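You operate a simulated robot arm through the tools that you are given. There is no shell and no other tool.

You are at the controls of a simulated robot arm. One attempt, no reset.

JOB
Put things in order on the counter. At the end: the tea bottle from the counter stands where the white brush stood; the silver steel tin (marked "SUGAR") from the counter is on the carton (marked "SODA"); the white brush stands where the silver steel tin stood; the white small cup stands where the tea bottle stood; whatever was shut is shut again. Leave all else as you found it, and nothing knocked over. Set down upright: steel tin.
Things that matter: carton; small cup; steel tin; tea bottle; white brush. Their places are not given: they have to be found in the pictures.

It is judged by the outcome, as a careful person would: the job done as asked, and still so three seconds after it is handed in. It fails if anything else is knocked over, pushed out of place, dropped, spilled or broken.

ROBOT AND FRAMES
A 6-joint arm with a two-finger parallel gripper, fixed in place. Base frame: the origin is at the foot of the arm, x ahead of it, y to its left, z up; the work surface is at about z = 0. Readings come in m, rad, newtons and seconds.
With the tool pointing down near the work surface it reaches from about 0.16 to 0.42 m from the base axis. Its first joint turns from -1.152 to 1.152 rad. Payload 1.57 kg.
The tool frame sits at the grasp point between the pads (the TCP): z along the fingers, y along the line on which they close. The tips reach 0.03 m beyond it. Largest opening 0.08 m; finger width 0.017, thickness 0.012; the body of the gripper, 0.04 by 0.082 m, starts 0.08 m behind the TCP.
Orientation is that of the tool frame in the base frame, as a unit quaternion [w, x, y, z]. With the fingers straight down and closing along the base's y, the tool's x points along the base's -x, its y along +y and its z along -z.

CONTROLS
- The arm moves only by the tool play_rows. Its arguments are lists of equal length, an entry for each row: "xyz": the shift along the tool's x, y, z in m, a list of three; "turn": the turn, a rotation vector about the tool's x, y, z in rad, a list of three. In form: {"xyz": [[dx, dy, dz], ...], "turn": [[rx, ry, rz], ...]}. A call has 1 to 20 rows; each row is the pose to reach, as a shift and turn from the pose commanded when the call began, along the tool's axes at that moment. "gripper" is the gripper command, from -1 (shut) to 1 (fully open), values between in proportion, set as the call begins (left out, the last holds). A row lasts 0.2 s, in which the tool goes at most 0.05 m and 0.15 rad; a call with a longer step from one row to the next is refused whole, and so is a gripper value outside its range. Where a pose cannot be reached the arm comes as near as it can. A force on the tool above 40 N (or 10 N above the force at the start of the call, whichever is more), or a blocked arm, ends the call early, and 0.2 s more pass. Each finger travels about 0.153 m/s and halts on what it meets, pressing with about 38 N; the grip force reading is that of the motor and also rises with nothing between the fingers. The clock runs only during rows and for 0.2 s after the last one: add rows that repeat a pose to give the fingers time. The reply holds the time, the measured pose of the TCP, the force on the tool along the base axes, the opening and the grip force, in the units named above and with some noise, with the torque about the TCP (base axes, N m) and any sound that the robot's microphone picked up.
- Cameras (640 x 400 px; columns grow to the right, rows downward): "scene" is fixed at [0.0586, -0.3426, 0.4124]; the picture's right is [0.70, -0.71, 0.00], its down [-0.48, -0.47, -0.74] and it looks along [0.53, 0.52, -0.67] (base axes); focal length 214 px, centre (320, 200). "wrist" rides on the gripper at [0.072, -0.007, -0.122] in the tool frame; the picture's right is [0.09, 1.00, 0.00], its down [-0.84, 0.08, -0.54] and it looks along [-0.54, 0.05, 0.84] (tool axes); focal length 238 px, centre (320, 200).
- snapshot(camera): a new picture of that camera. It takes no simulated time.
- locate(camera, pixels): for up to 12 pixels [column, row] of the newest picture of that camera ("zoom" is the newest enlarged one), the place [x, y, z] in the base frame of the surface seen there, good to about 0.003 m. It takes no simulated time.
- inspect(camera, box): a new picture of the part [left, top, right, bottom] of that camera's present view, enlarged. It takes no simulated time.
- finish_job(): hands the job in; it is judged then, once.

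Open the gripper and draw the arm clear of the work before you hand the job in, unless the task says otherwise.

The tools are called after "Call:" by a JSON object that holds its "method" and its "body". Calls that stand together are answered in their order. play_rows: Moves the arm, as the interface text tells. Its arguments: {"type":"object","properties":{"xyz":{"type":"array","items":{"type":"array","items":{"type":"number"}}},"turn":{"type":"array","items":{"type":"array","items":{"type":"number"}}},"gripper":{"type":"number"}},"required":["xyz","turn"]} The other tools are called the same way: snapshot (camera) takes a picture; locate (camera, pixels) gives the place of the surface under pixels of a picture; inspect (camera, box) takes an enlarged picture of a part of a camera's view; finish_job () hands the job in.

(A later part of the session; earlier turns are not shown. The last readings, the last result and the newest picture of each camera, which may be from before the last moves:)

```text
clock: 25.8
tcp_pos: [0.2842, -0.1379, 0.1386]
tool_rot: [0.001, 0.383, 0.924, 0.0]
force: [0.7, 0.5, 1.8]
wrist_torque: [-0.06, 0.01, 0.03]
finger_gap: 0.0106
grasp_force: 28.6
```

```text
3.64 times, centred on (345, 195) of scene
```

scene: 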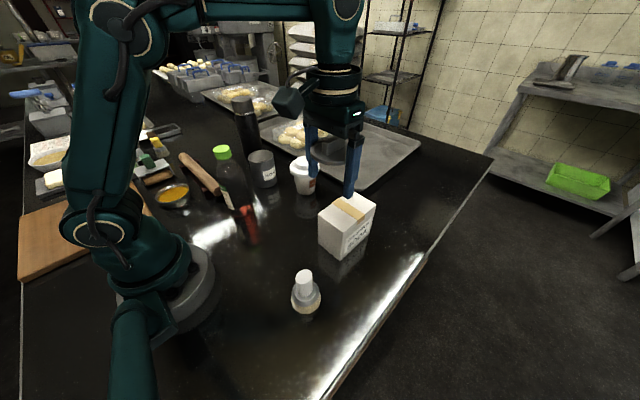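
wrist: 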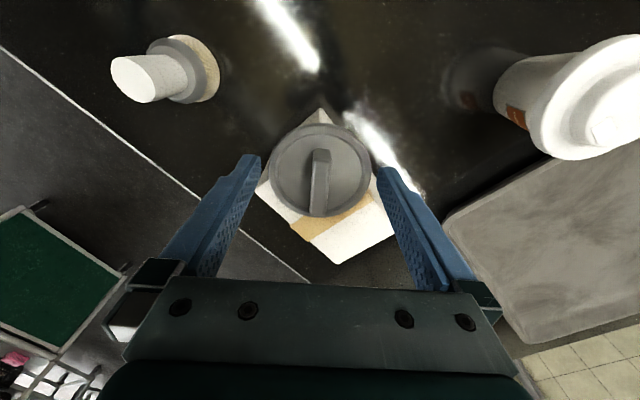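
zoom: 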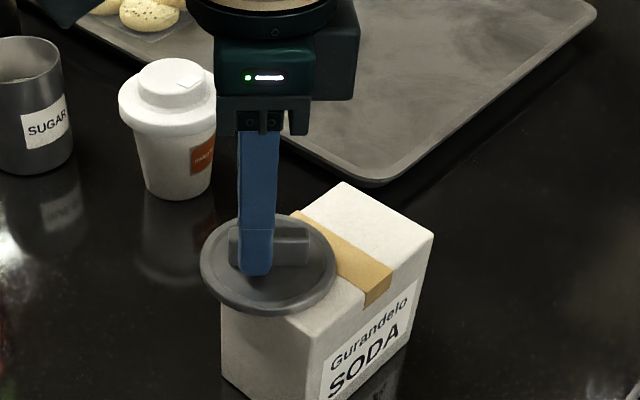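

The bar is gripped (gap 0.0106). From the wrist picture the lid's centre lies about 6 mm from the tool axis along tool −x, which I'll account for. I lift the lid 60 mm.

Call:
{"method": "play_rows", "body": {"xyz": [[0, 0, -0.005], [0, 0, -0.02], [0, 0, -0.04], [0, 0, -0.06], [0, 0, -0.06]], "turn": [[0, 0, 0], [0, 0, 0], [0, 0, 0], [0, 0, 0], [0, 0, 0]]}}

Call:
{"method": "inspect", "body": {"camera": "scene", "box": [290, 110, 400, 260]}}

Call:
{"method": "snapshot", "body": {"camera": "wrist"}}

```text
clock: 26.9
tcp_pos: [0.2839, -0.1389, 0.1999]
tool_rot: [0.001, 0.382, 0.924, 0.0]
force: [0.0, -0.9, 0.6]
wrist_torque: [0.03, 0.01, -0.01]
finger_gap: 0.0101
grasp_force: 28.5
```

```text
2.67 times, centred on (345, 185) of scene
```

zoom: 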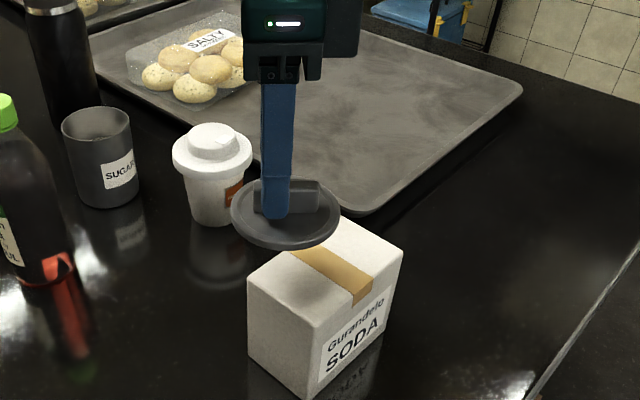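

```text
taken
```

wrist: 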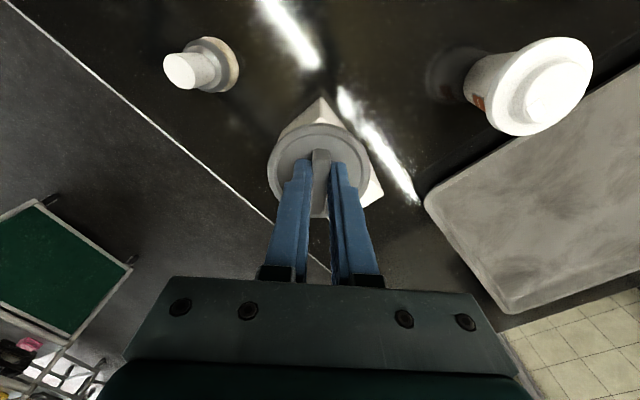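

The lid lifted level and the carton stayed put. I carry the lid back toward the tin at z≈0.2 while turning the tool back 45°.

Call:
{"method": "play_rows", "body": {"xyz": [[0.0236, 0.0289, 0], [0.0472, 0.0578, 0], [0.0708, 0.0867, 0], [0.0944, 0.1156, 0], [0.118, 0.1445, 0], [0.1416, 0.1734, 0], [0.1652, 0.2023, 0], [0.1888, 0.2312, 0], [0.1888, 0.2312, 0]], "turn": [[0, 0, -0.098], [0, 0, -0.196], [0, 0, -0.294], [0, 0, -0.392], [0, 0, -0.49], [0, 0, -0.588], [0, 0, -0.686], [0, 0, -0.785], [0, 0, -0.785]]}}

Call:
{"method": "snapshot", "body": {"camera": "wrist"}}

Call:
{"method": "inspect", "body": {"camera": "scene", "box": [215, 85, 325, 205]}}

```text
clock: 28.9
tcp_pos: [0.3163, 0.1592, 0.1957]
tool_rot: [0.0, -0.001, 1.0, 0.0]
force: [-0.2, 1.1, -0.3]
wrist_torque: [0.0, 0.0, -0.02]
finger_gap: 0.0104
grasp_force: 28.6
```

```text
taken
```

wrist: 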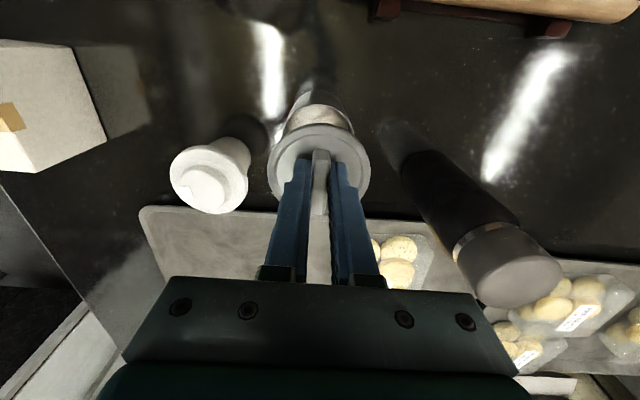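

```text
3.33 times, centred on (270, 145) of scene
```

zoom: 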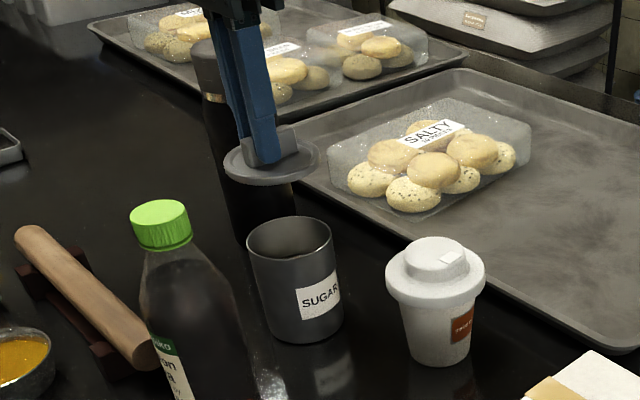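

The lid hovers over the tin, level. I enlarge the wrist view to compare the lid's and the rim's centres.

Call:
{"method": "inspect", "body": {"camera": "wrist", "box": [250, 70, 390, 230]}}

```text
2.50 times, centred on (320, 150) of wrist
```

zoom: 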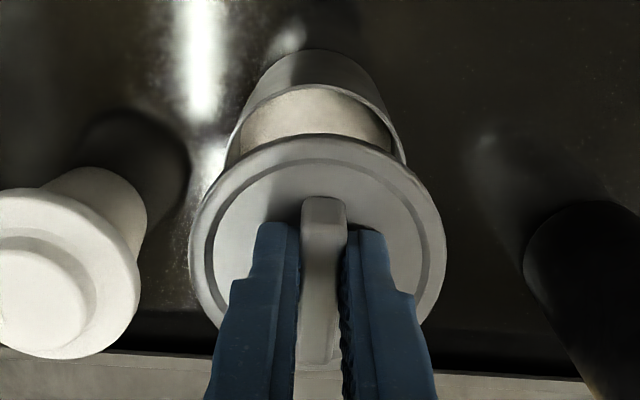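

Lid and rim centres agree within about 1 mm (lid edge at 30 mm, rim edge at 30 mm along tool x; columns 317.5 and 316.5). I lower 52 mm to just above the rim.

Call:
{"method": "play_rows", "body": {"xyz": [[0, -0.001, 0.012], [0, -0.001, 0.026], [0, -0.001, 0.04], [0, -0.001, 0.052], [0, -0.001, 0.052]], "turn": [[0, 0, 0], [0, 0, 0], [0, 0, 0], [0, 0, 0], [0, 0, 0]]}}

Call:
{"method": "inspect", "body": {"camera": "wrist", "box": [250, 70, 390, 230]}}

Call:
{"method": "inspect", "body": {"camera": "scene", "box": [225, 115, 305, 205]}}

```text
clock: 30.1
tcp_pos: [0.3162, 0.1578, 0.1467]
tool_rot: [0.001, 0.0, 1.0, 0.0]
force: [0.3, -0.8, -0.3]
wrist_torque: [0.03, -0.01, 0.0]
finger_gap: 0.0103
grasp_force: 28.5
```

```text
2.50 times, centred on (320, 150) of wrist
```

zoom: 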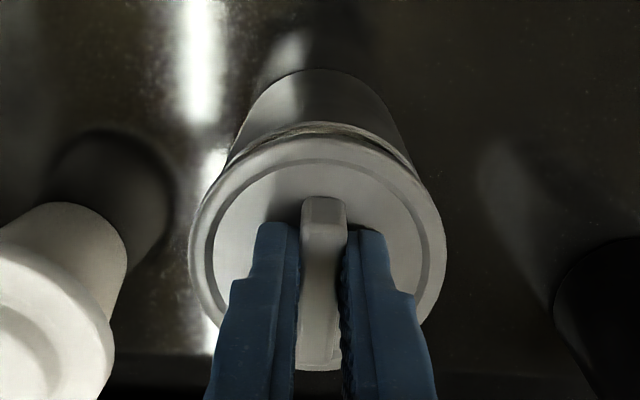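

```text
4.44 times, centred on (265, 160) of scene
```

zoom: 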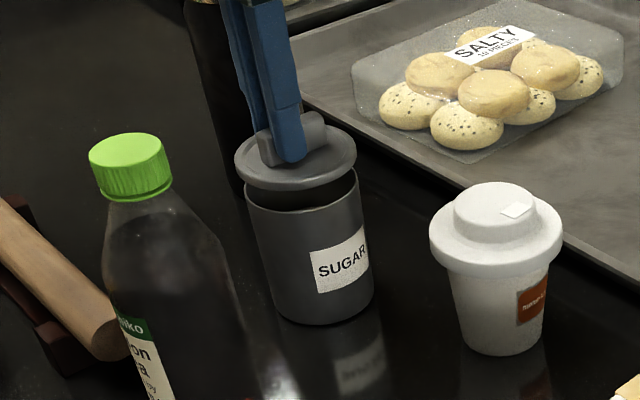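

The lid hovers about 1.4 cm above the rim and looks concentric in both views. I lower slowly until it seats and presses on.

Call:
{"method": "play_rows", "body": {"xyz": [[0, 0, 0.003], [0, 0, 0.006], [0, 0, 0.009], [0, 0, 0.011], [0, 0, 0.012], [0, 0, 0.013], [0, 0, 0.014], [0, 0, 0.015], [0, 0, 0.015]], "turn": [[0, 0, 0], [0, 0, 0], [0, 0, 0], [0, 0, 0], [0, 0, 0], [0, 0, 0], [0, 0, 0], [0, 0, 0], [0, 0, 0]]}}

Call:
{"method": "inspect", "body": {"camera": "scene", "box": [225, 115, 305, 205]}}

```text
clock: 32.1
tcp_pos: [0.3151, 0.1587, 0.1323]
tool_rot: [0.001, 0.0, 1.0, 0.0]
force: [0.4, -0.2, 0.1]
wrist_torque: [0.02, -0.01, 0.01]
finger_gap: 0.0104
grasp_force: 28.3
```

```text
4.44 times, centred on (265, 160) of scene
```

zoom: 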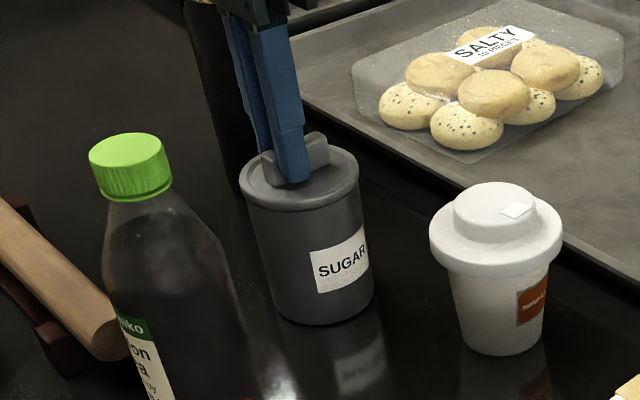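

The lid is at the rim now with no force yet. I press on downward in 1 mm rows, listening for the snap.

Call:
{"method": "play_rows", "body": {"xyz": [[0, 0, 0.001], [0, 0, 0.002], [0, 0, 0.003], [0, 0, 0.004], [0, 0, 0.005], [0, 0, 0.006], [0, 0, 0.006]], "turn": [[0, 0, 0], [0, 0, 0], [0, 0, 0], [0, 0, 0], [0, 0, 0], [0, 0, 0], [0, 0, 0]]}}

Call:
{"method": "inspect", "body": {"camera": "scene", "box": [225, 115, 305, 205]}}

```text
clock: 33.4
tcp_pos: [0.3157, 0.158, 0.1284]
tool_rot: [0.002, 0.0, 1.0, 0.0]
force: [-2.1, -0.7, 4.3]
wrist_torque: [-0.03, 0.05, -0.01]
finger_gap: 0.0103
grasp_force: 28.0
heard: snap
stopped in row 6: the force on the tool passed its limit at 42 N (the readings are from after the stop); the commanded pose is now the measured one
```

```text
4.44 times, centred on (265, 160) of scene
```

zoom: 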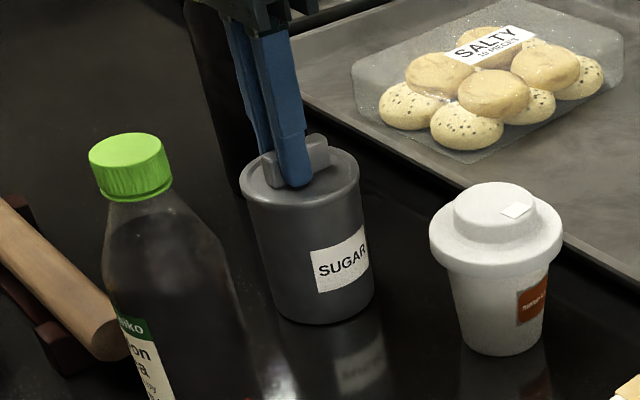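

The snap was heard and the lid sits flush on the tin. I open the fingers only slightly (gap about 0.02) so they don't push the lid's raised ring, then rise.

Call:
{"method": "play_rows", "body": {"xyz": [[0, 0, 0], [0, 0, 0]], "turn": [[0, 0, 0], [0, 0, 0]], "gripper": -0.5}}

Call:
{"method": "play_rows", "body": {"xyz": [[0, 0, -0.005], [0, 0, -0.02], [0, 0, -0.045], [0, 0, -0.07], [0, 0, -0.07]], "turn": [[0, 0, 0], [0, 0, 0], [0, 0, 0], [0, 0, 0], [0, 0, 0]]}}

Call:
{"method": "snapshot", "body": {"camera": "wrist"}}

Call:
{"method": "snapshot", "body": {"camera": "scene"}}

```text
clock: 34.0
tcp_pos: [0.3169, 0.1585, 0.1297]
tool_rot: [0.003, 0.0, 1.0, 0.001]
force: [1.3, 1.4, 5.2]
wrist_torque: [0.07, -0.02, 0.0]
finger_gap: 0.0185
grasp_force: 0.0
```

```text
clock: 35.2
tcp_pos: [0.3151, 0.1585, 0.1992]
tool_rot: [0.003, 0.0, 1.0, 0.0]
force: [0.0, 0.6, 0.6]
wrist_torque: [0.01, 0.01, -0.02]
finger_gap: 0.0201
grasp_force: 0.0
```

```text
taken
```

wrist: 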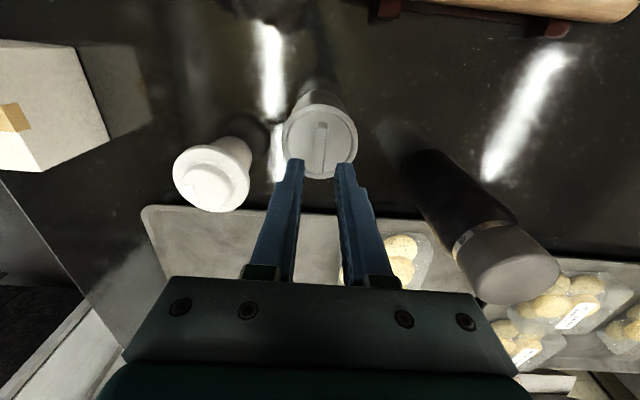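

```text
taken
```

scene: 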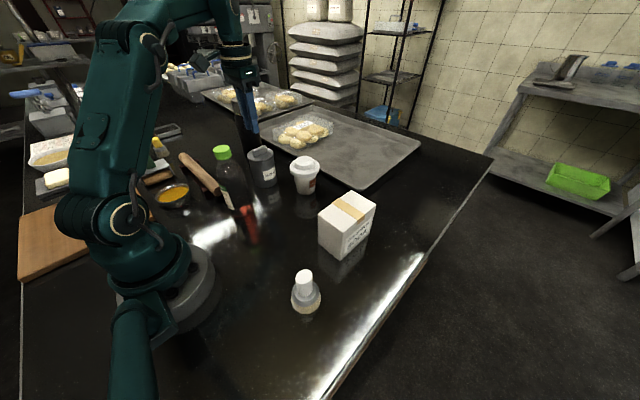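

The tin is shut again at its place. To move it I must grip the body below the lid with a tilted tool, so I check the surroundings (rolling pin, bowl, bottle) for clearance.

Call:
{"method": "locate", "body": {"camera": "scene", "pixels": [[188, 160], [215, 190], [200, 172], [172, 190], [158, 205], [160, 145], [222, 150], [155, 178], [245, 100], [262, 150], [250, 155], [273, 155]]}}

Call:
{"method": "inspect", "body": {"camera": "wrist", "box": [255, 75, 385, 195]}}

```text
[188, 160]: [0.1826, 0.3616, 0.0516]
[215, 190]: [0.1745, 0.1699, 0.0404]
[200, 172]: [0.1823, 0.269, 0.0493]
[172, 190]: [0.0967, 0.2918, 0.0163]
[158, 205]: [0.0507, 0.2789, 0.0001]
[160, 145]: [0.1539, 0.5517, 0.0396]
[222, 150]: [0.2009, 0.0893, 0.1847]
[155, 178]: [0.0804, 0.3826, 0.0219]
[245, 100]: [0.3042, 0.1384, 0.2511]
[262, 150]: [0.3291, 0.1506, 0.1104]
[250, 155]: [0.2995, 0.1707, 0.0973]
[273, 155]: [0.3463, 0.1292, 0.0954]
```

```text
3.33 times, centred on (320, 135) of wrist
```

zoom: 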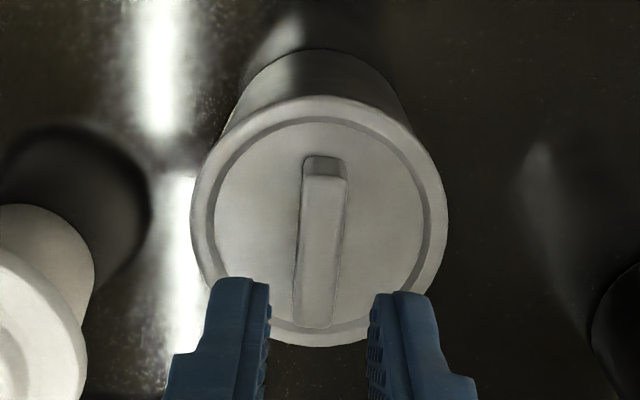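

The rolling pin lies at x≈0.18, y 0.17–0.37 (top z 0.052) and the bottle at (0.20, 0.089). I'll approach the tin tilted 35°, heading 15° clockwise so the camera stays clear of both; first I open and turn 15° about the tool axis.

Call:
{"method": "play_rows", "body": {"xyz": [[0, 0, 0], [0, 0, 0], [0, 0, 0]], "turn": [[0, 0.003, 0.131], [0, 0.006, 0.262], [0, 0.006, 0.262]], "gripper": 1}}

Call:
{"method": "play_rows", "body": {"xyz": [[0, 0, 0], [0, 0, 0], [0, 0, 0], [0, 0, 0], [0, 0, 0], [0, 0, 0]], "turn": [[0, -0.122, 0], [0, -0.244, 0], [0, -0.366, 0], [0, -0.488, 0], [0, -0.611, 0], [0, -0.611, 0]]}}

Call:
{"method": "snapshot", "body": {"camera": "scene"}}

Call:
{"method": "snapshot", "body": {"camera": "wrist"}}

```text
clock: 36.0
tcp_pos: [0.3158, 0.1576, 0.1989]
tool_rot: [-0.001, 0.132, 0.991, 0.001]
force: [0.0, -0.2, -0.1]
wrist_torque: [0.05, 0.01, 0.01]
finger_gap: 0.0797
grasp_force: 0.1
```

```text
clock: 37.4
tcp_pos: [0.3155, 0.1584, 0.1984]
tool_rot: [0.298, 0.125, 0.945, -0.039]
force: [-0.2, -0.6, -0.4]
wrist_torque: [0.01, -0.04, 0.02]
finger_gap: 0.08
grasp_force: 0.2
```

```text
taken
```

scene: 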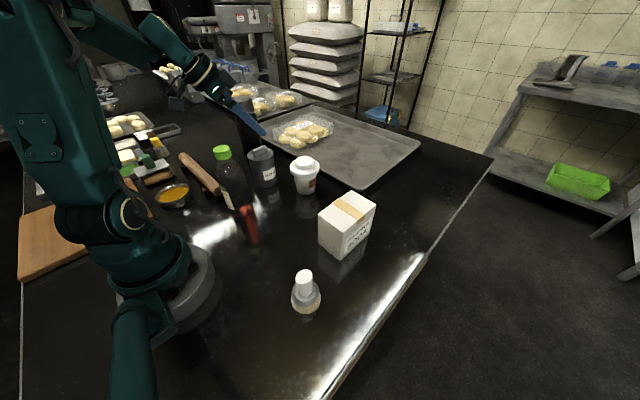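

```text
taken
```

wrist: 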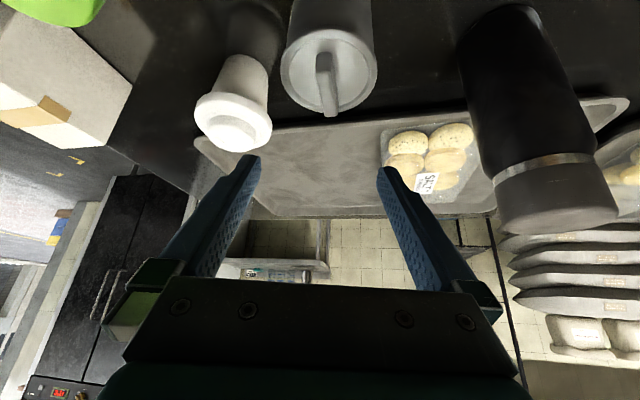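

Tilt reached with everything clear. I move to the pre-grasp point about 0.11 m back from the tin along the tool axis.

Call:
{"method": "play_rows", "body": {"xyz": [[0.03, 0.0005, 0.005], [0.06, 0.001, 0.013], [0.0855, 0.0014, 0.0213], [0.0855, 0.0014, 0.0213]], "turn": [[0, 0, 0], [0, 0, 0], [0, 0, 0], [0, 0, 0]]}}

Call:
{"method": "snapshot", "body": {"camera": "wrist"}}

Call:
{"method": "inspect", "body": {"camera": "scene", "box": [130, 60, 330, 220]}}

```text
clock: 38.4
tcp_pos: [0.2595, 0.1748, 0.1324]
tool_rot: [0.297, 0.125, 0.946, -0.039]
force: [0.4, -0.3, 0.8]
wrist_torque: [0.01, 0.01, -0.01]
finger_gap: 0.0799
grasp_force: 0.1
```

```text
taken
```

wrist: 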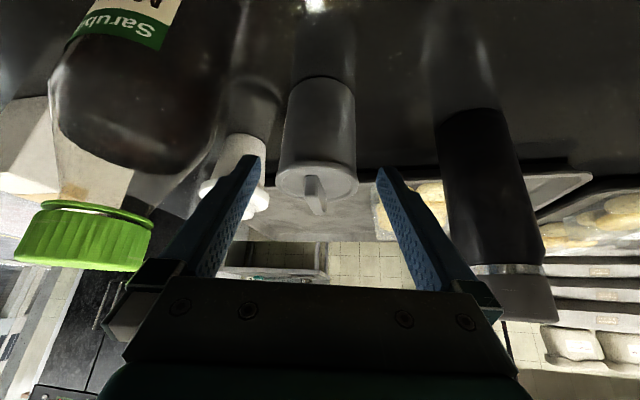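

```text
2.50 times, centred on (230, 140) of scene
```

zoom: 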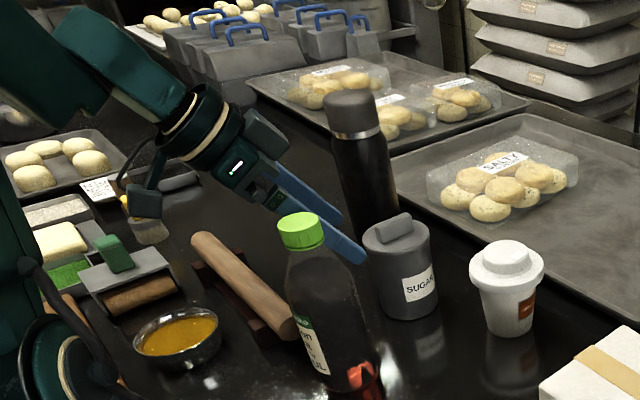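

The tin's lid spans about columns 278–358 (centre 318; 317.4 expected for perfect alignment), so lateral alignment is within a millimetre. I zoom to confirm before sliding in.

Call:
{"method": "inspect", "body": {"camera": "wrist", "box": [230, 60, 410, 230]}}

```text
2.35 times, centred on (320, 145) of wrist
```

zoom: 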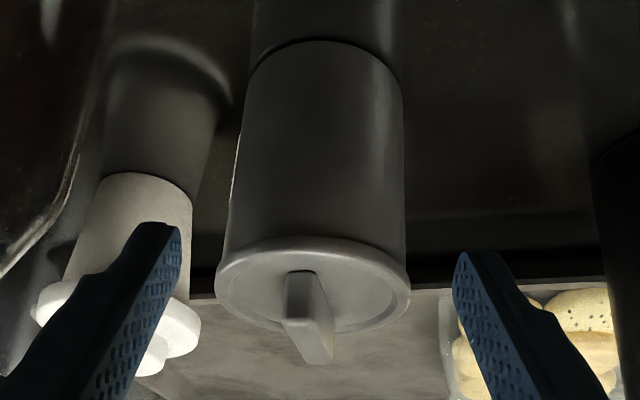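

Lid centre 316.8 px versus 317.4 expected: aligned. I slide along the tool axis 0.11 m so the fingers straddle the tin's body below the lid.

Call:
{"method": "play_rows", "body": {"xyz": [[0, -0.0003, 0.015], [0, -0.0003, 0.03], [0, -0.0003, 0.045], [0, -0.0003, 0.06], [0, -0.0003, 0.075], [0, -0.0003, 0.088], [0, -0.0003, 0.1], [0, -0.0003, 0.11], [0, -0.0003, 0.11]], "turn": [[0, 0, 0], [0, 0, 0], [0, 0, 0], [0, 0, 0], [0, 0, 0], [0, 0, 0], [0, 0, 0], [0, 0, 0], [0, 0, 0]]}}

Call:
{"method": "snapshot", "body": {"camera": "wrist"}}

Call:
{"method": "inspect", "body": {"camera": "scene", "box": [170, 80, 320, 220]}}

```text
clock: 40.4
tcp_pos: [0.3223, 0.1586, 0.0422]
tool_rot: [0.297, 0.125, 0.946, -0.038]
force: [-0.1, -0.3, -1.2]
wrist_torque: [-0.02, 0.02, -0.03]
finger_gap: 0.0802
grasp_force: 0.0
```

```text
taken
```

wrist: 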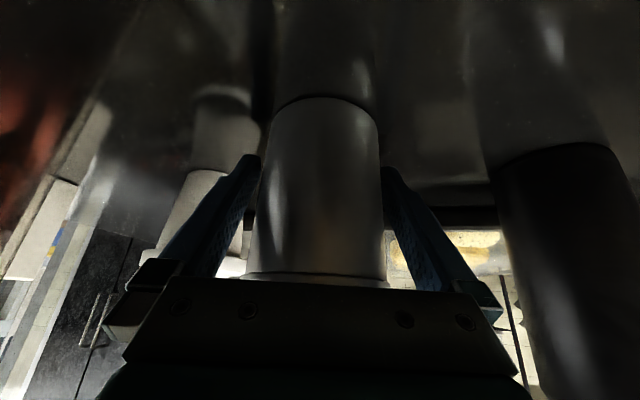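

```text
2.86 times, centred on (245, 150) of scene
```

zoom: 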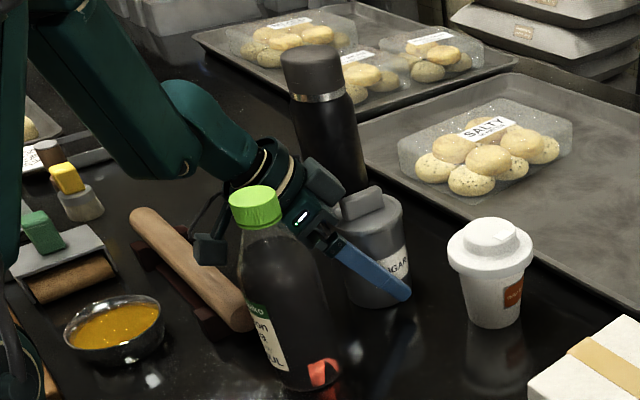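

The fingers straddle the tin body below the lid, no contact forces, and the bottle and rolling pin are clear. I close the gripper.

Call:
{"method": "play_rows", "body": {"xyz": [[0, 0, 0], [0, 0, 0], [0, 0, 0], [0, 0, 0]], "turn": [[0, 0, 0], [0, 0, 0], [0, 0, 0], [0, 0, 0]], "gripper": -1}}

Call:
{"method": "inspect", "body": {"camera": "scene", "box": [220, 110, 300, 210]}}

```text
clock: 41.4
tcp_pos: [0.3216, 0.1582, 0.0422]
tool_rot: [0.298, 0.124, 0.946, -0.038]
force: [-0.4, 0.4, 2.0]
wrist_torque: [-0.17, 0.05, -0.04]
finger_gap: 0.0666
grasp_force: 38.1
```

```text
4.00 times, centred on (260, 160) of scene
```

zoom: 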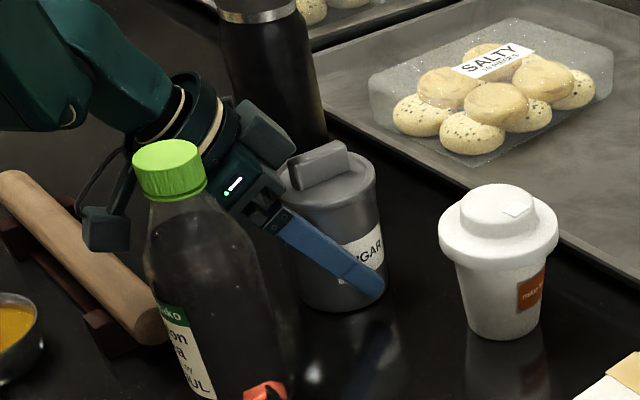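

Gripped at 0.0666 m, narrower than the 0.072 m lid, so only the body is held. I lift vertically 15 mm first to check that lid and body come up together.

Call:
{"method": "play_rows", "body": {"xyz": [[-0.0029, 0, -0.0041], [-0.0086, 0, -0.0123], [-0.0086, 0, -0.0123]], "turn": [[0, 0, 0], [0, 0, 0], [0, 0, 0]]}}

Call:
{"method": "inspect", "body": {"camera": "scene", "box": [220, 110, 300, 210]}}

```text
clock: 42.2
tcp_pos: [0.3207, 0.1586, 0.0575]
tool_rot: [0.297, 0.124, 0.946, -0.039]
force: [-1.1, -0.3, -3.7]
wrist_torque: [-0.03, 0.02, 0.01]
finger_gap: 0.0664
grasp_force: 37.9
```

```text
4.00 times, centred on (260, 160) of scene
```

zoom: 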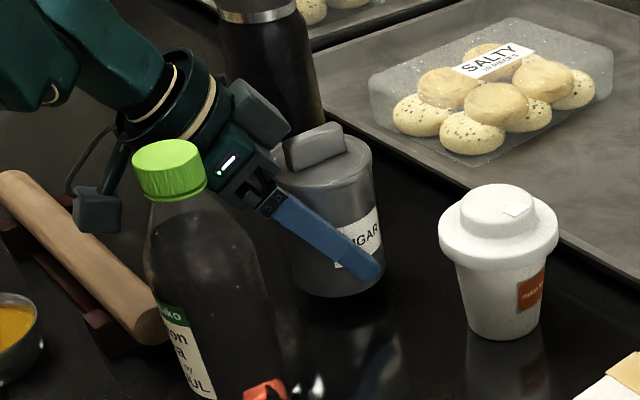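

The whole tin with its lid is up 15 mm (weight ~3.7 N). I lift another 0.11 m vertically.

Call:
{"method": "play_rows", "body": {"xyz": [[-0.0143, 0, -0.0205], [-0.0287, 0, -0.041], [-0.043, 0, -0.0614], [-0.0574, 0, -0.0819], [-0.0631, 0, -0.0901], [-0.0631, 0, -0.0901]], "turn": [[0, 0, 0], [0, 0, 0], [0, 0, 0], [0, 0, 0], [0, 0, 0], [0, 0, 0]]}}

Call:
{"method": "snapshot", "body": {"camera": "scene"}}

```text
clock: 43.6
tcp_pos: [0.3197, 0.1581, 0.1677]
tool_rot: [0.298, 0.124, 0.946, -0.039]
force: [-0.1, -0.1, -5.0]
wrist_torque: [0.01, 0.05, 0.04]
finger_gap: 0.0668
grasp_force: 37.8
```

```text
taken
```

scene: 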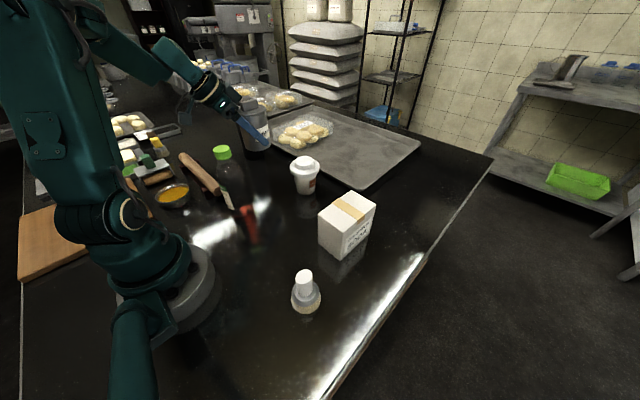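

I carry the tin at constant tilt across to above the carton (raising 25 mm first so the camera clears the bottle's cap).

Call:
{"method": "play_rows", "body": {"xyz": [[-0.0144, 0, -0.0205], [-0.023, -0.0386, -0.0144], [-0.0317, -0.0772, -0.0083], [-0.0403, -0.1158, -0.0022], [-0.049, -0.1543, 0.0038], [-0.0576, -0.1929, 0.0099], [-0.0663, -0.2315, 0.016], [-0.0749, -0.27, 0.0221], [-0.0836, -0.3086, 0.0281], [-0.0836, -0.3086, 0.0281]], "turn": [[0, 0, 0], [0, 0, 0], [0, 0, 0], [0, 0, 0], [0, 0, 0], [0, 0, 0], [0, 0, 0], [0, 0, 0], [0, 0, 0], [0, 0, 0]]}}

Call:
{"method": "snapshot", "body": {"camera": "scene"}}

Call:
{"method": "snapshot", "body": {"camera": "wrist"}}

```text
clock: 45.8
tcp_pos: [0.3249, -0.1629, 0.1907]
tool_rot: [0.297, 0.125, 0.946, -0.038]
force: [0.1, -0.5, -4.3]
wrist_torque: [-0.03, 0.01, 0.02]
finger_gap: 0.0662
grasp_force: 37.8
```

```text
taken
```

scene: 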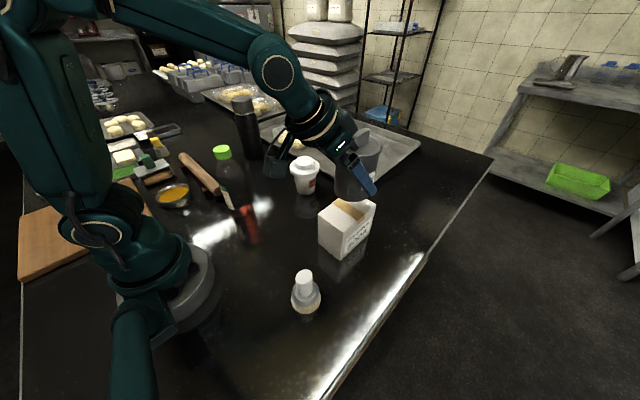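

```text
taken
```

wrist: 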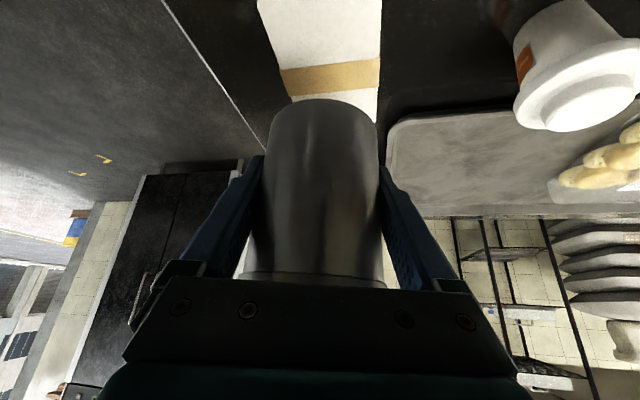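

The tin hangs over the carton. I enlarge the scene view to check level and centring before lowering.

Call:
{"method": "inspect", "body": {"camera": "scene", "box": [300, 110, 400, 265]}}

Call:
{"method": "inspect", "body": {"camera": "wrist", "box": [220, 0, 420, 160]}}

```text
2.58 times, centred on (350, 188) of scene
```

zoom: 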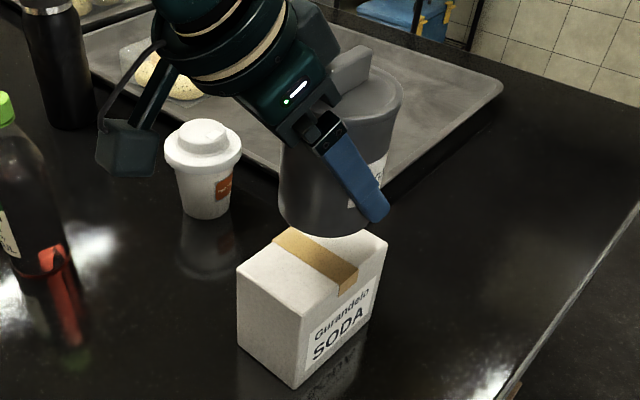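

```text
2.50 times, centred on (320, 80) of wrist
```

zoom: 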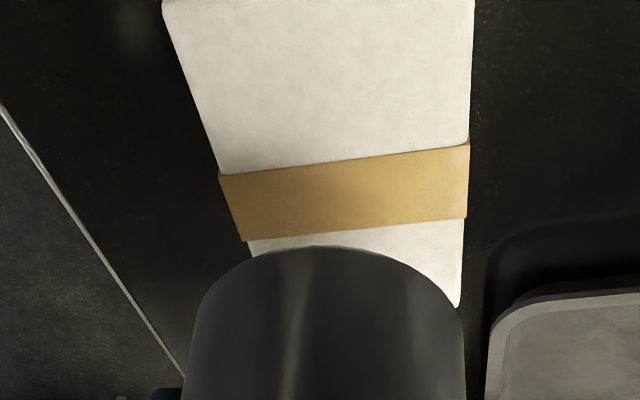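

I locate the carton's edges and tape in this wrist zoom to confirm the centre under the tin.

Call:
{"method": "locate", "body": {"camera": "zoom", "pixels": [[223, 177], [466, 146], [248, 238], [463, 214], [190, 100], [468, 60], [456, 300], [265, 250], [345, 190], [320, 260]]}}

```text
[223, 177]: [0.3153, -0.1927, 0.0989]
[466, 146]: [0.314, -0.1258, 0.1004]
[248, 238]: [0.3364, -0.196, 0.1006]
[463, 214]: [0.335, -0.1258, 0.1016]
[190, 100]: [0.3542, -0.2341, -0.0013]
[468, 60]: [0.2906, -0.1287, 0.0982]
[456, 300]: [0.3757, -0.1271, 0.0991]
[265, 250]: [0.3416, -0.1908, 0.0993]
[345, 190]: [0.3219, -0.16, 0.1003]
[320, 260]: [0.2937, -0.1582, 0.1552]
```

The carton centre is (0.3215, −0.161) and the tin's centre is about (0.325, −0.164). I shift 3.5 mm back and 2 mm left while lowering 40 mm.

Call:
{"method": "play_rows", "body": {"xyz": [[0.0087, 0.001, 0.0102], [0.0174, 0.001, 0.0204], [0.0261, 0.001, 0.0306], [0.0261, 0.001, 0.0306]], "turn": [[0, 0, 0], [0, 0, 0], [0, 0, 0], [0, 0, 0]]}}

Call:
{"method": "inspect", "body": {"camera": "scene", "box": [300, 110, 400, 265]}}

Call:
{"method": "snapshot", "body": {"camera": "wrist"}}

```text
clock: 46.8
tcp_pos: [0.3196, -0.1595, 0.1502]
tool_rot: [0.297, 0.124, 0.946, -0.039]
force: [-0.5, -0.6, -3.9]
wrist_torque: [-0.03, 0.0, -0.01]
finger_gap: 0.0663
grasp_force: 38.2
```

```text
2.58 times, centred on (350, 188) of scene
```

zoom: 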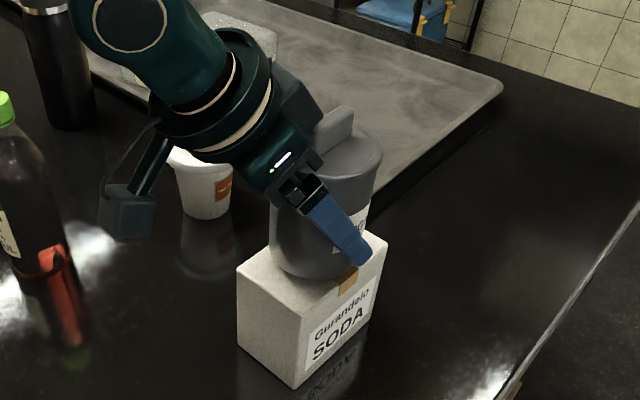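

```text
taken
```

wrist: 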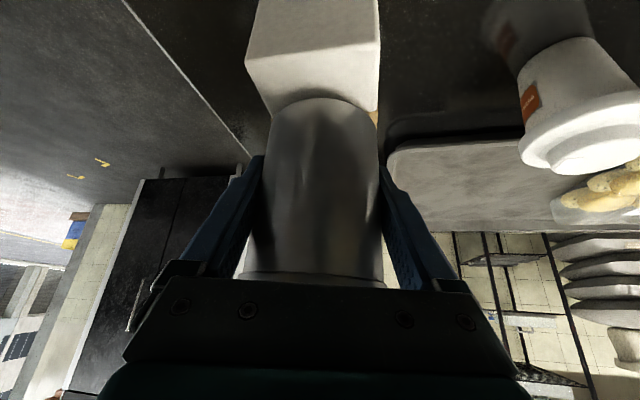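

The tin is about 8 mm above the carton and well centred. I lower in 1 mm rows until it rests.

Call:
{"method": "play_rows", "body": {"xyz": [[0.0001, -0.0012, 0.0024], [0.0012, -0.0012, 0.0041], [0.0018, -0.0012, 0.0049], [0.0023, -0.0012, 0.0057], [0.0029, -0.0012, 0.0065], [0.0035, -0.0012, 0.0074], [0.0041, -0.0012, 0.0082], [0.0041, -0.0012, 0.0082]], "turn": [[0, 0, 0], [0, 0, 0], [0, 0, 0], [0, 0, 0], [0, 0, 0], [0, 0, 0], [0, 0, 0], [0, 0, 0]]}}

Call:
{"method": "inspect", "body": {"camera": "scene", "box": [310, 130, 390, 250]}}

```text
clock: 48.6
tcp_pos: [0.3197, -0.1625, 0.1413]
tool_rot: [0.297, 0.125, 0.946, -0.039]
force: [-1.1, -0.8, -3.9]
wrist_torque: [0.0, 0.03, 0.0]
finger_gap: 0.0662
grasp_force: 38.2
```

```text
3.33 times, centred on (350, 190) of scene
```

zoom: 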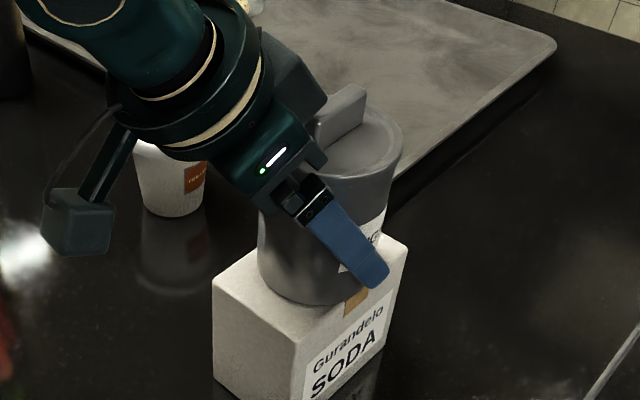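

Still carrying full weight (−3.9 N), so not yet touching. I lower 2 mm more.

Call:
{"method": "play_rows", "body": {"xyz": [[0.0006, 0, 0.0008], [0.0011, 0, 0.0016], [0.0011, 0, 0.0016]], "turn": [[0, 0, 0], [0, 0, 0], [0, 0, 0]]}}

```text
clock: 49.4
tcp_pos: [0.3214, -0.1631, 0.1428]
tool_rot: [0.301, 0.124, 0.945, -0.039]
force: [-5.0, 3.1, 19.0]
wrist_torque: [-0.47, 0.61, -0.24]
finger_gap: 0.0663
grasp_force: 37.8
```

Contact at 19 N upward. I ease up about 0.8 mm to relieve it, then release by opening.

Call:
{"method": "play_rows", "body": {"xyz": [[-0.0004, 0, -0.0006], [-0.0004, 0, -0.0006]], "turn": [[0, 0, 0], [0, 0, 0]]}}

Call:
{"method": "inspect", "body": {"camera": "scene", "box": [310, 130, 390, 250]}}

```text
clock: 50.0
tcp_pos: [0.3197, -0.1613, 0.142]
tool_rot: [0.299, 0.124, 0.945, -0.039]
force: [4.8, 1.1, 9.9]
wrist_torque: [-0.44, -0.23, 0.1]
finger_gap: 0.0659
grasp_force: 38.3
```

```text
3.33 times, centred on (350, 190) of scene
```

zoom: 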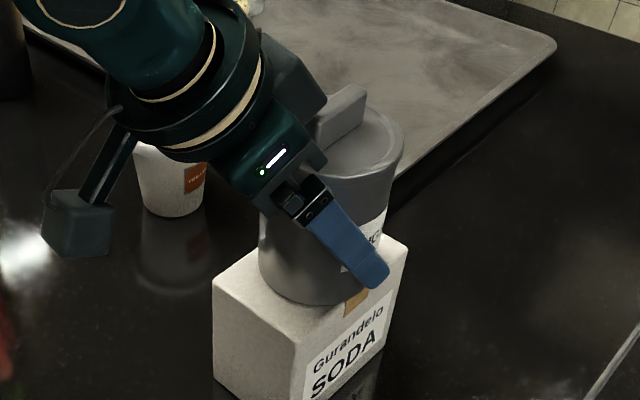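

The tin stands on the carton. I open the gripper fully and hold.

Call:
{"method": "play_rows", "body": {"xyz": [[0, 0, 0], [0, 0, 0], [0, 0, 0]], "turn": [[0, 0, 0], [0, 0, 0], [0, 0, 0]], "gripper": 1}}

Call:
{"method": "snapshot", "body": {"camera": "wrist"}}

Call:
{"method": "inspect", "body": {"camera": "scene", "box": [310, 130, 390, 250]}}

```text
clock: 50.8
tcp_pos: [0.3201, -0.162, 0.1412]
tool_rot: [0.298, 0.125, 0.946, -0.039]
force: [1.3, -0.1, -0.3]
wrist_torque: [0.03, -0.01, 0.02]
finger_gap: 0.0801
grasp_force: 0.0
```

```text
taken
```

wrist: 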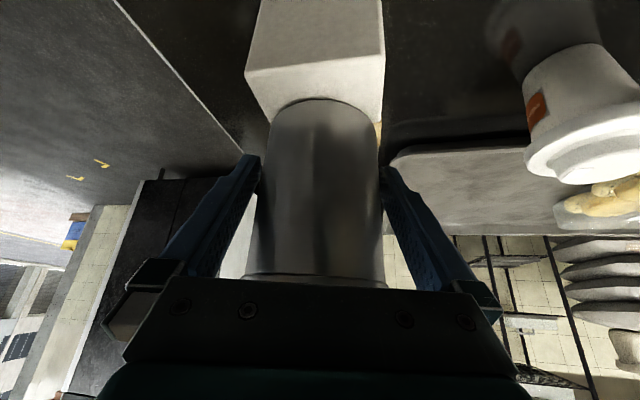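

```text
3.33 times, centred on (350, 190) of scene
```

zoom: 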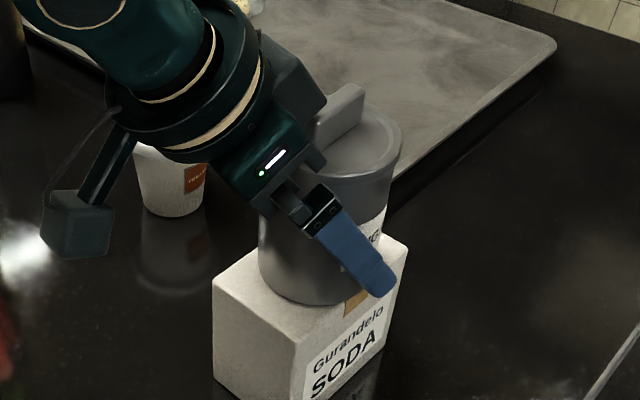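

Released; the tin stands upright. I withdraw along the tool axis, slowly at first.

Call:
{"method": "play_rows", "body": {"xyz": [[0, 0, -0.01], [0, 0, -0.02], [0, 0, -0.035], [0, 0, -0.05], [0, 0, -0.065], [0, 0, -0.085], [0, 0, -0.11], [0, 0, -0.11]], "turn": [[0, 0, 0], [0, 0, 0], [0, 0, 0], [0, 0, 0], [0, 0, 0], [0, 0, 0], [0, 0, 0], [0, 0, 0]]}}

Call:
{"method": "snapshot", "body": {"camera": "wrist"}}

Call:
{"method": "snapshot", "body": {"camera": "scene"}}

```text
clock: 52.6
tcp_pos: [0.2594, -0.1456, 0.2328]
tool_rot: [0.297, 0.125, 0.946, -0.039]
force: [0.6, 0.2, 0.3]
wrist_torque: [-0.02, -0.02, -0.01]
finger_gap: 0.0802
grasp_force: 0.0
```

```text
taken
```

wrist: 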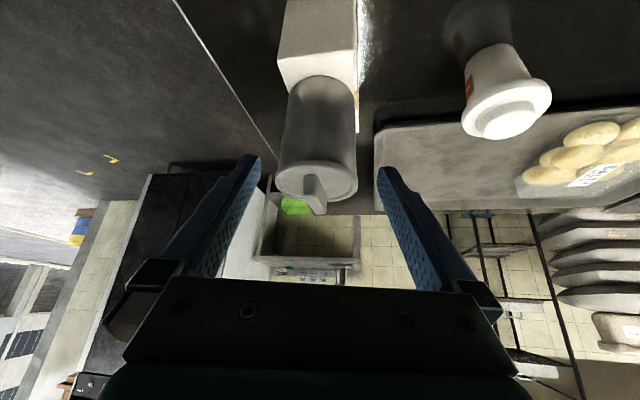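

```text
taken
```

scene: 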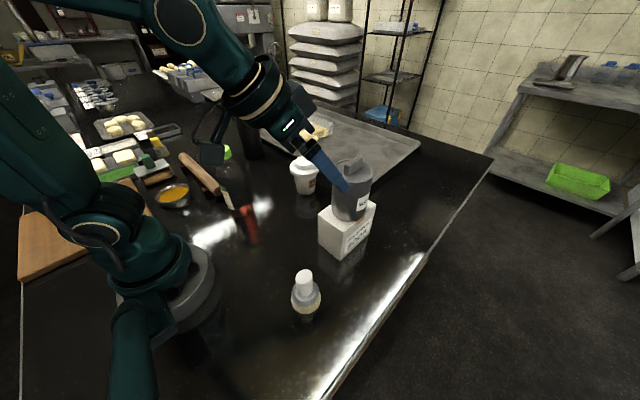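

The shut tin stands on the carton, upright. Next is the brush: I pull back toward the base and return the tool to vertical.

Call:
{"method": "play_rows", "body": {"xyz": [[0.026, 0.002, -0.018], [0.0517, 0.0038, -0.0362], [0.0517, 0.0038, -0.0362], [0.0517, 0.0038, -0.0362], [0.0517, 0.0038, -0.0362], [0.0517, 0.0038, -0.0362], [0.0517, 0.0038, -0.0362], [0.0517, 0.0038, -0.0362]], "turn": [[0, 0, 0], [0, 0, 0], [0, 0.122, 0], [0, 0.244, 0], [0, 0.366, 0], [0, 0.488, 0], [0, 0.611, 0], [0, 0.611, 0]]}}

Call:
{"method": "snapshot", "body": {"camera": "wrist"}}

Call:
{"method": "snapshot", "body": {"camera": "scene"}}

```text
clock: 54.4
tcp_pos: [0.1991, -0.125, 0.2323]
tool_rot: [-0.001, 0.131, 0.991, 0.0]
force: [-0.4, -0.5, 0.7]
wrist_torque: [0.02, 0.01, 0.02]
finger_gap: 0.0801
grasp_force: 0.0
```

```text
taken
```

wrist: 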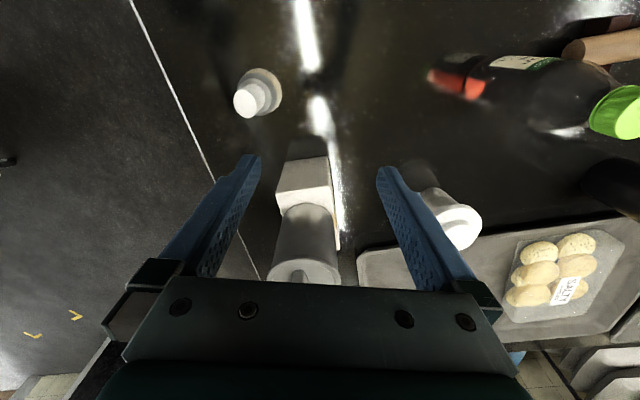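

```text
taken
```

scene: 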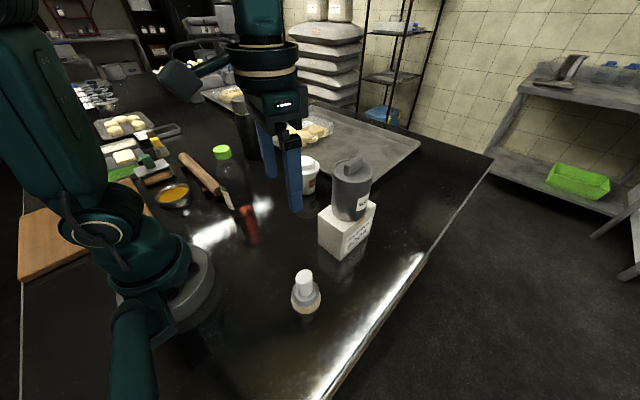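

The brush shows at wrist (255,95). I locate handle and base points in both views.

Call:
{"method": "locate", "body": {"camera": "wrist", "pixels": [[246, 103], [236, 103], [257, 100], [250, 85], [268, 74], [282, 90], [262, 88], [255, 112], [246, 115], [247, 93]]}}

Call:
{"method": "inspect", "body": {"camera": "scene", "box": [270, 250, 340, 330]}}

```text
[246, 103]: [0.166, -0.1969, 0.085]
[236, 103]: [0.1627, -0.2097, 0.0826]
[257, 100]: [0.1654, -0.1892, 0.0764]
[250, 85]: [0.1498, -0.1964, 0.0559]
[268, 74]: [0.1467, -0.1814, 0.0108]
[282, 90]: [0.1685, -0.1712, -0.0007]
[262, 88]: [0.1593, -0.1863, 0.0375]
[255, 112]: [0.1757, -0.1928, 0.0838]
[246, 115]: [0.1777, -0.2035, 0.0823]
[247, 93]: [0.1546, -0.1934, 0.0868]
```

```text
5.00 times, centred on (305, 290) of scene
```

zoom: 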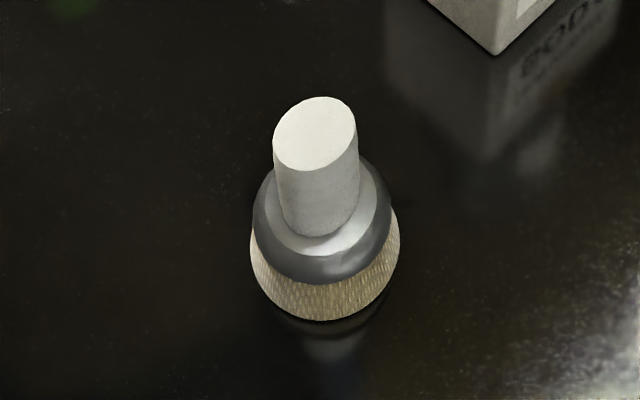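

Handle top centre is about (0.165, −0.199) at z 0.085; its base near (0.162, −0.204). I move above it at z≈0.19 for a closer look.

Call:
{"method": "play_rows", "body": {"xyz": [[0.005, -0.03, 0.01], [0.01, -0.06, 0.025], [0.0134, -0.0813, 0.042], [0.0134, -0.0813, 0.042]], "turn": [[0, 0, 0], [0, 0, 0], [0, 0, 0], [0, 0, 0]], "gripper": 1}}

Call:
{"method": "snapshot", "body": {"camera": "wrist"}}

Call:
{"method": "inspect", "body": {"camera": "wrist", "box": [240, 60, 400, 200]}}

```text
clock: 55.4
tcp_pos: [0.1656, -0.202, 0.1886]
tool_rot: [-0.001, 0.131, 0.991, -0.001]
force: [-0.1, -0.5, -0.4]
wrist_torque: [-0.01, 0.0, -0.04]
finger_gap: 0.08
grasp_force: 0.0
```

```text
taken
```

wrist: 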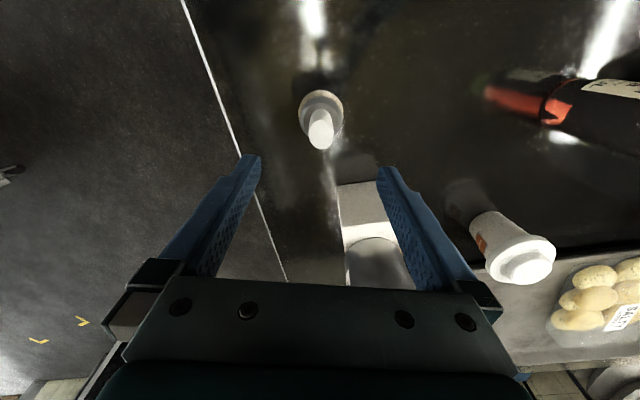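

```text
2.86 times, centred on (320, 130) of wrist
```

zoom: 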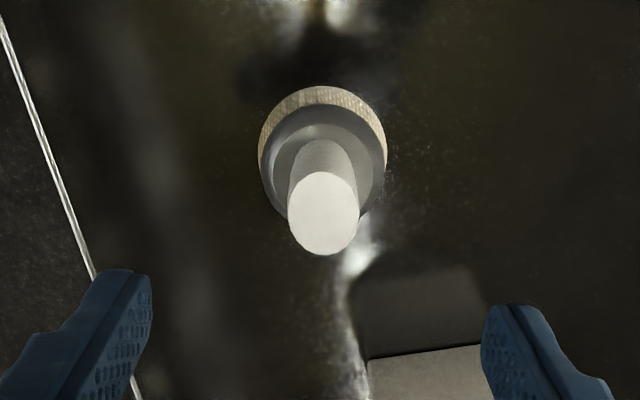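

The handle's centre is about (0.1636, −0.2008), and the base agrees. The handle spans z≈0.047–0.085, so I lower to TCP z≈0.08 (tips at 0.05) around it.

Call:
{"method": "play_rows", "body": {"xyz": [[0.0022, 0.0006, 0.02], [0.0022, 0.0006, 0.045], [0.0022, 0.0006, 0.07], [0.0022, 0.0006, 0.09], [0.0022, 0.0006, 0.1086], [0.0022, 0.0006, 0.1086]], "turn": [[0, 0, 0], [0, 0, 0], [0, 0, 0], [0, 0, 0], [0, 0, 0], [0, 0, 0]]}}

Call:
{"method": "snapshot", "body": {"camera": "wrist"}}

Call:
{"method": "inspect", "body": {"camera": "scene", "box": [250, 190, 370, 340]}}

```text
clock: 56.8
tcp_pos: [0.1626, -0.1995, 0.0826]
tool_rot: [-0.002, 0.13, 0.991, 0.0]
force: [0.4, -0.1, -0.2]
wrist_torque: [0.02, -0.01, 0.0]
finger_gap: 0.0798
grasp_force: 0.0
```

```text
taken
```

wrist: 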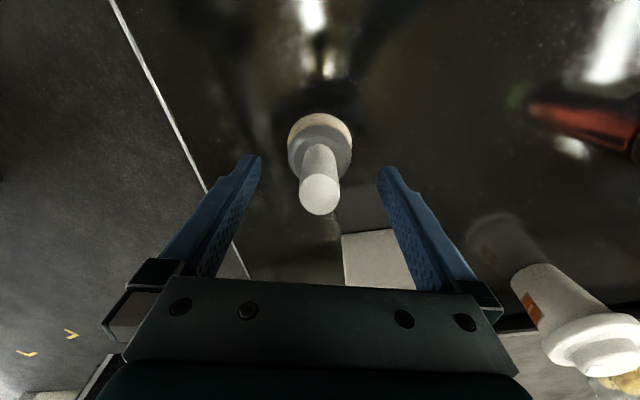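

```text
2.67 times, centred on (310, 265) of scene
```

zoom: 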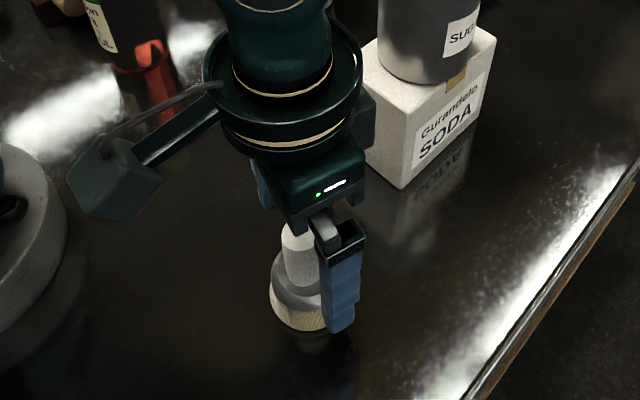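

The handle is centred between the fingers (320,195). I close on it.

Call:
{"method": "play_rows", "body": {"xyz": [[0, 0, 0], [0, 0, 0], [0, 0, 0], [0, 0, 0]], "turn": [[0, 0, 0], [0, 0, 0], [0, 0, 0], [0, 0, 0]], "gripper": -1}}

Call:
{"method": "play_rows", "body": {"xyz": [[0, 0, -0.005], [0, 0, -0.015], [0, 0, -0.015]], "turn": [[0, 0, 0], [0, 0, 0], [0, 0, 0]]}}

Call:
{"method": "inspect", "body": {"camera": "scene", "box": [250, 190, 370, 340]}}

Call:
{"method": "snapshot", "body": {"camera": "wrist"}}

```text
clock: 57.8
tcp_pos: [0.1634, -0.1995, 0.0825]
tool_rot: [-0.001, 0.13, 0.992, 0.0]
force: [0.0, 0.0, 0.5]
wrist_torque: [-0.04, 0.02, 0.01]
finger_gap: 0.028
grasp_force: 38.0
```

```text
clock: 58.6
tcp_pos: [0.1628, -0.2003, 0.0966]
tool_rot: [-0.001, 0.131, 0.991, 0.001]
force: [0.0, 0.0, -0.2]
wrist_torque: [0.02, 0.01, 0.02]
finger_gap: 0.0279
grasp_force: 37.7
```

```text
2.67 times, centred on (310, 265) of scene
```

zoom: 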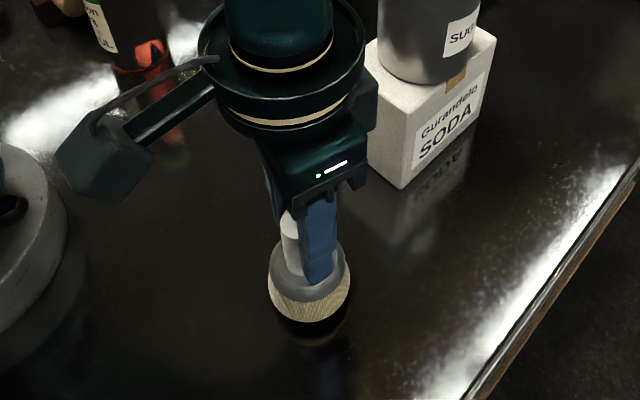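

```text
taken
```

wrist: 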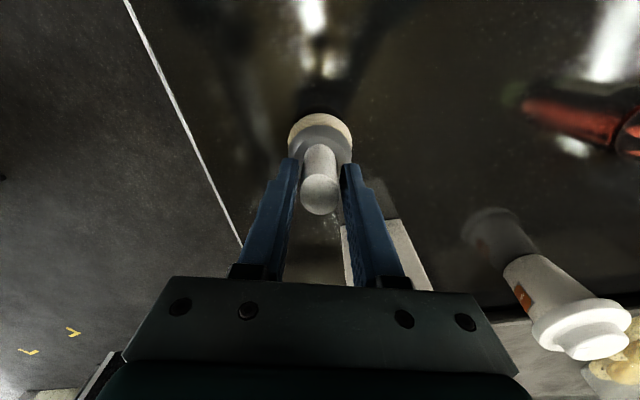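

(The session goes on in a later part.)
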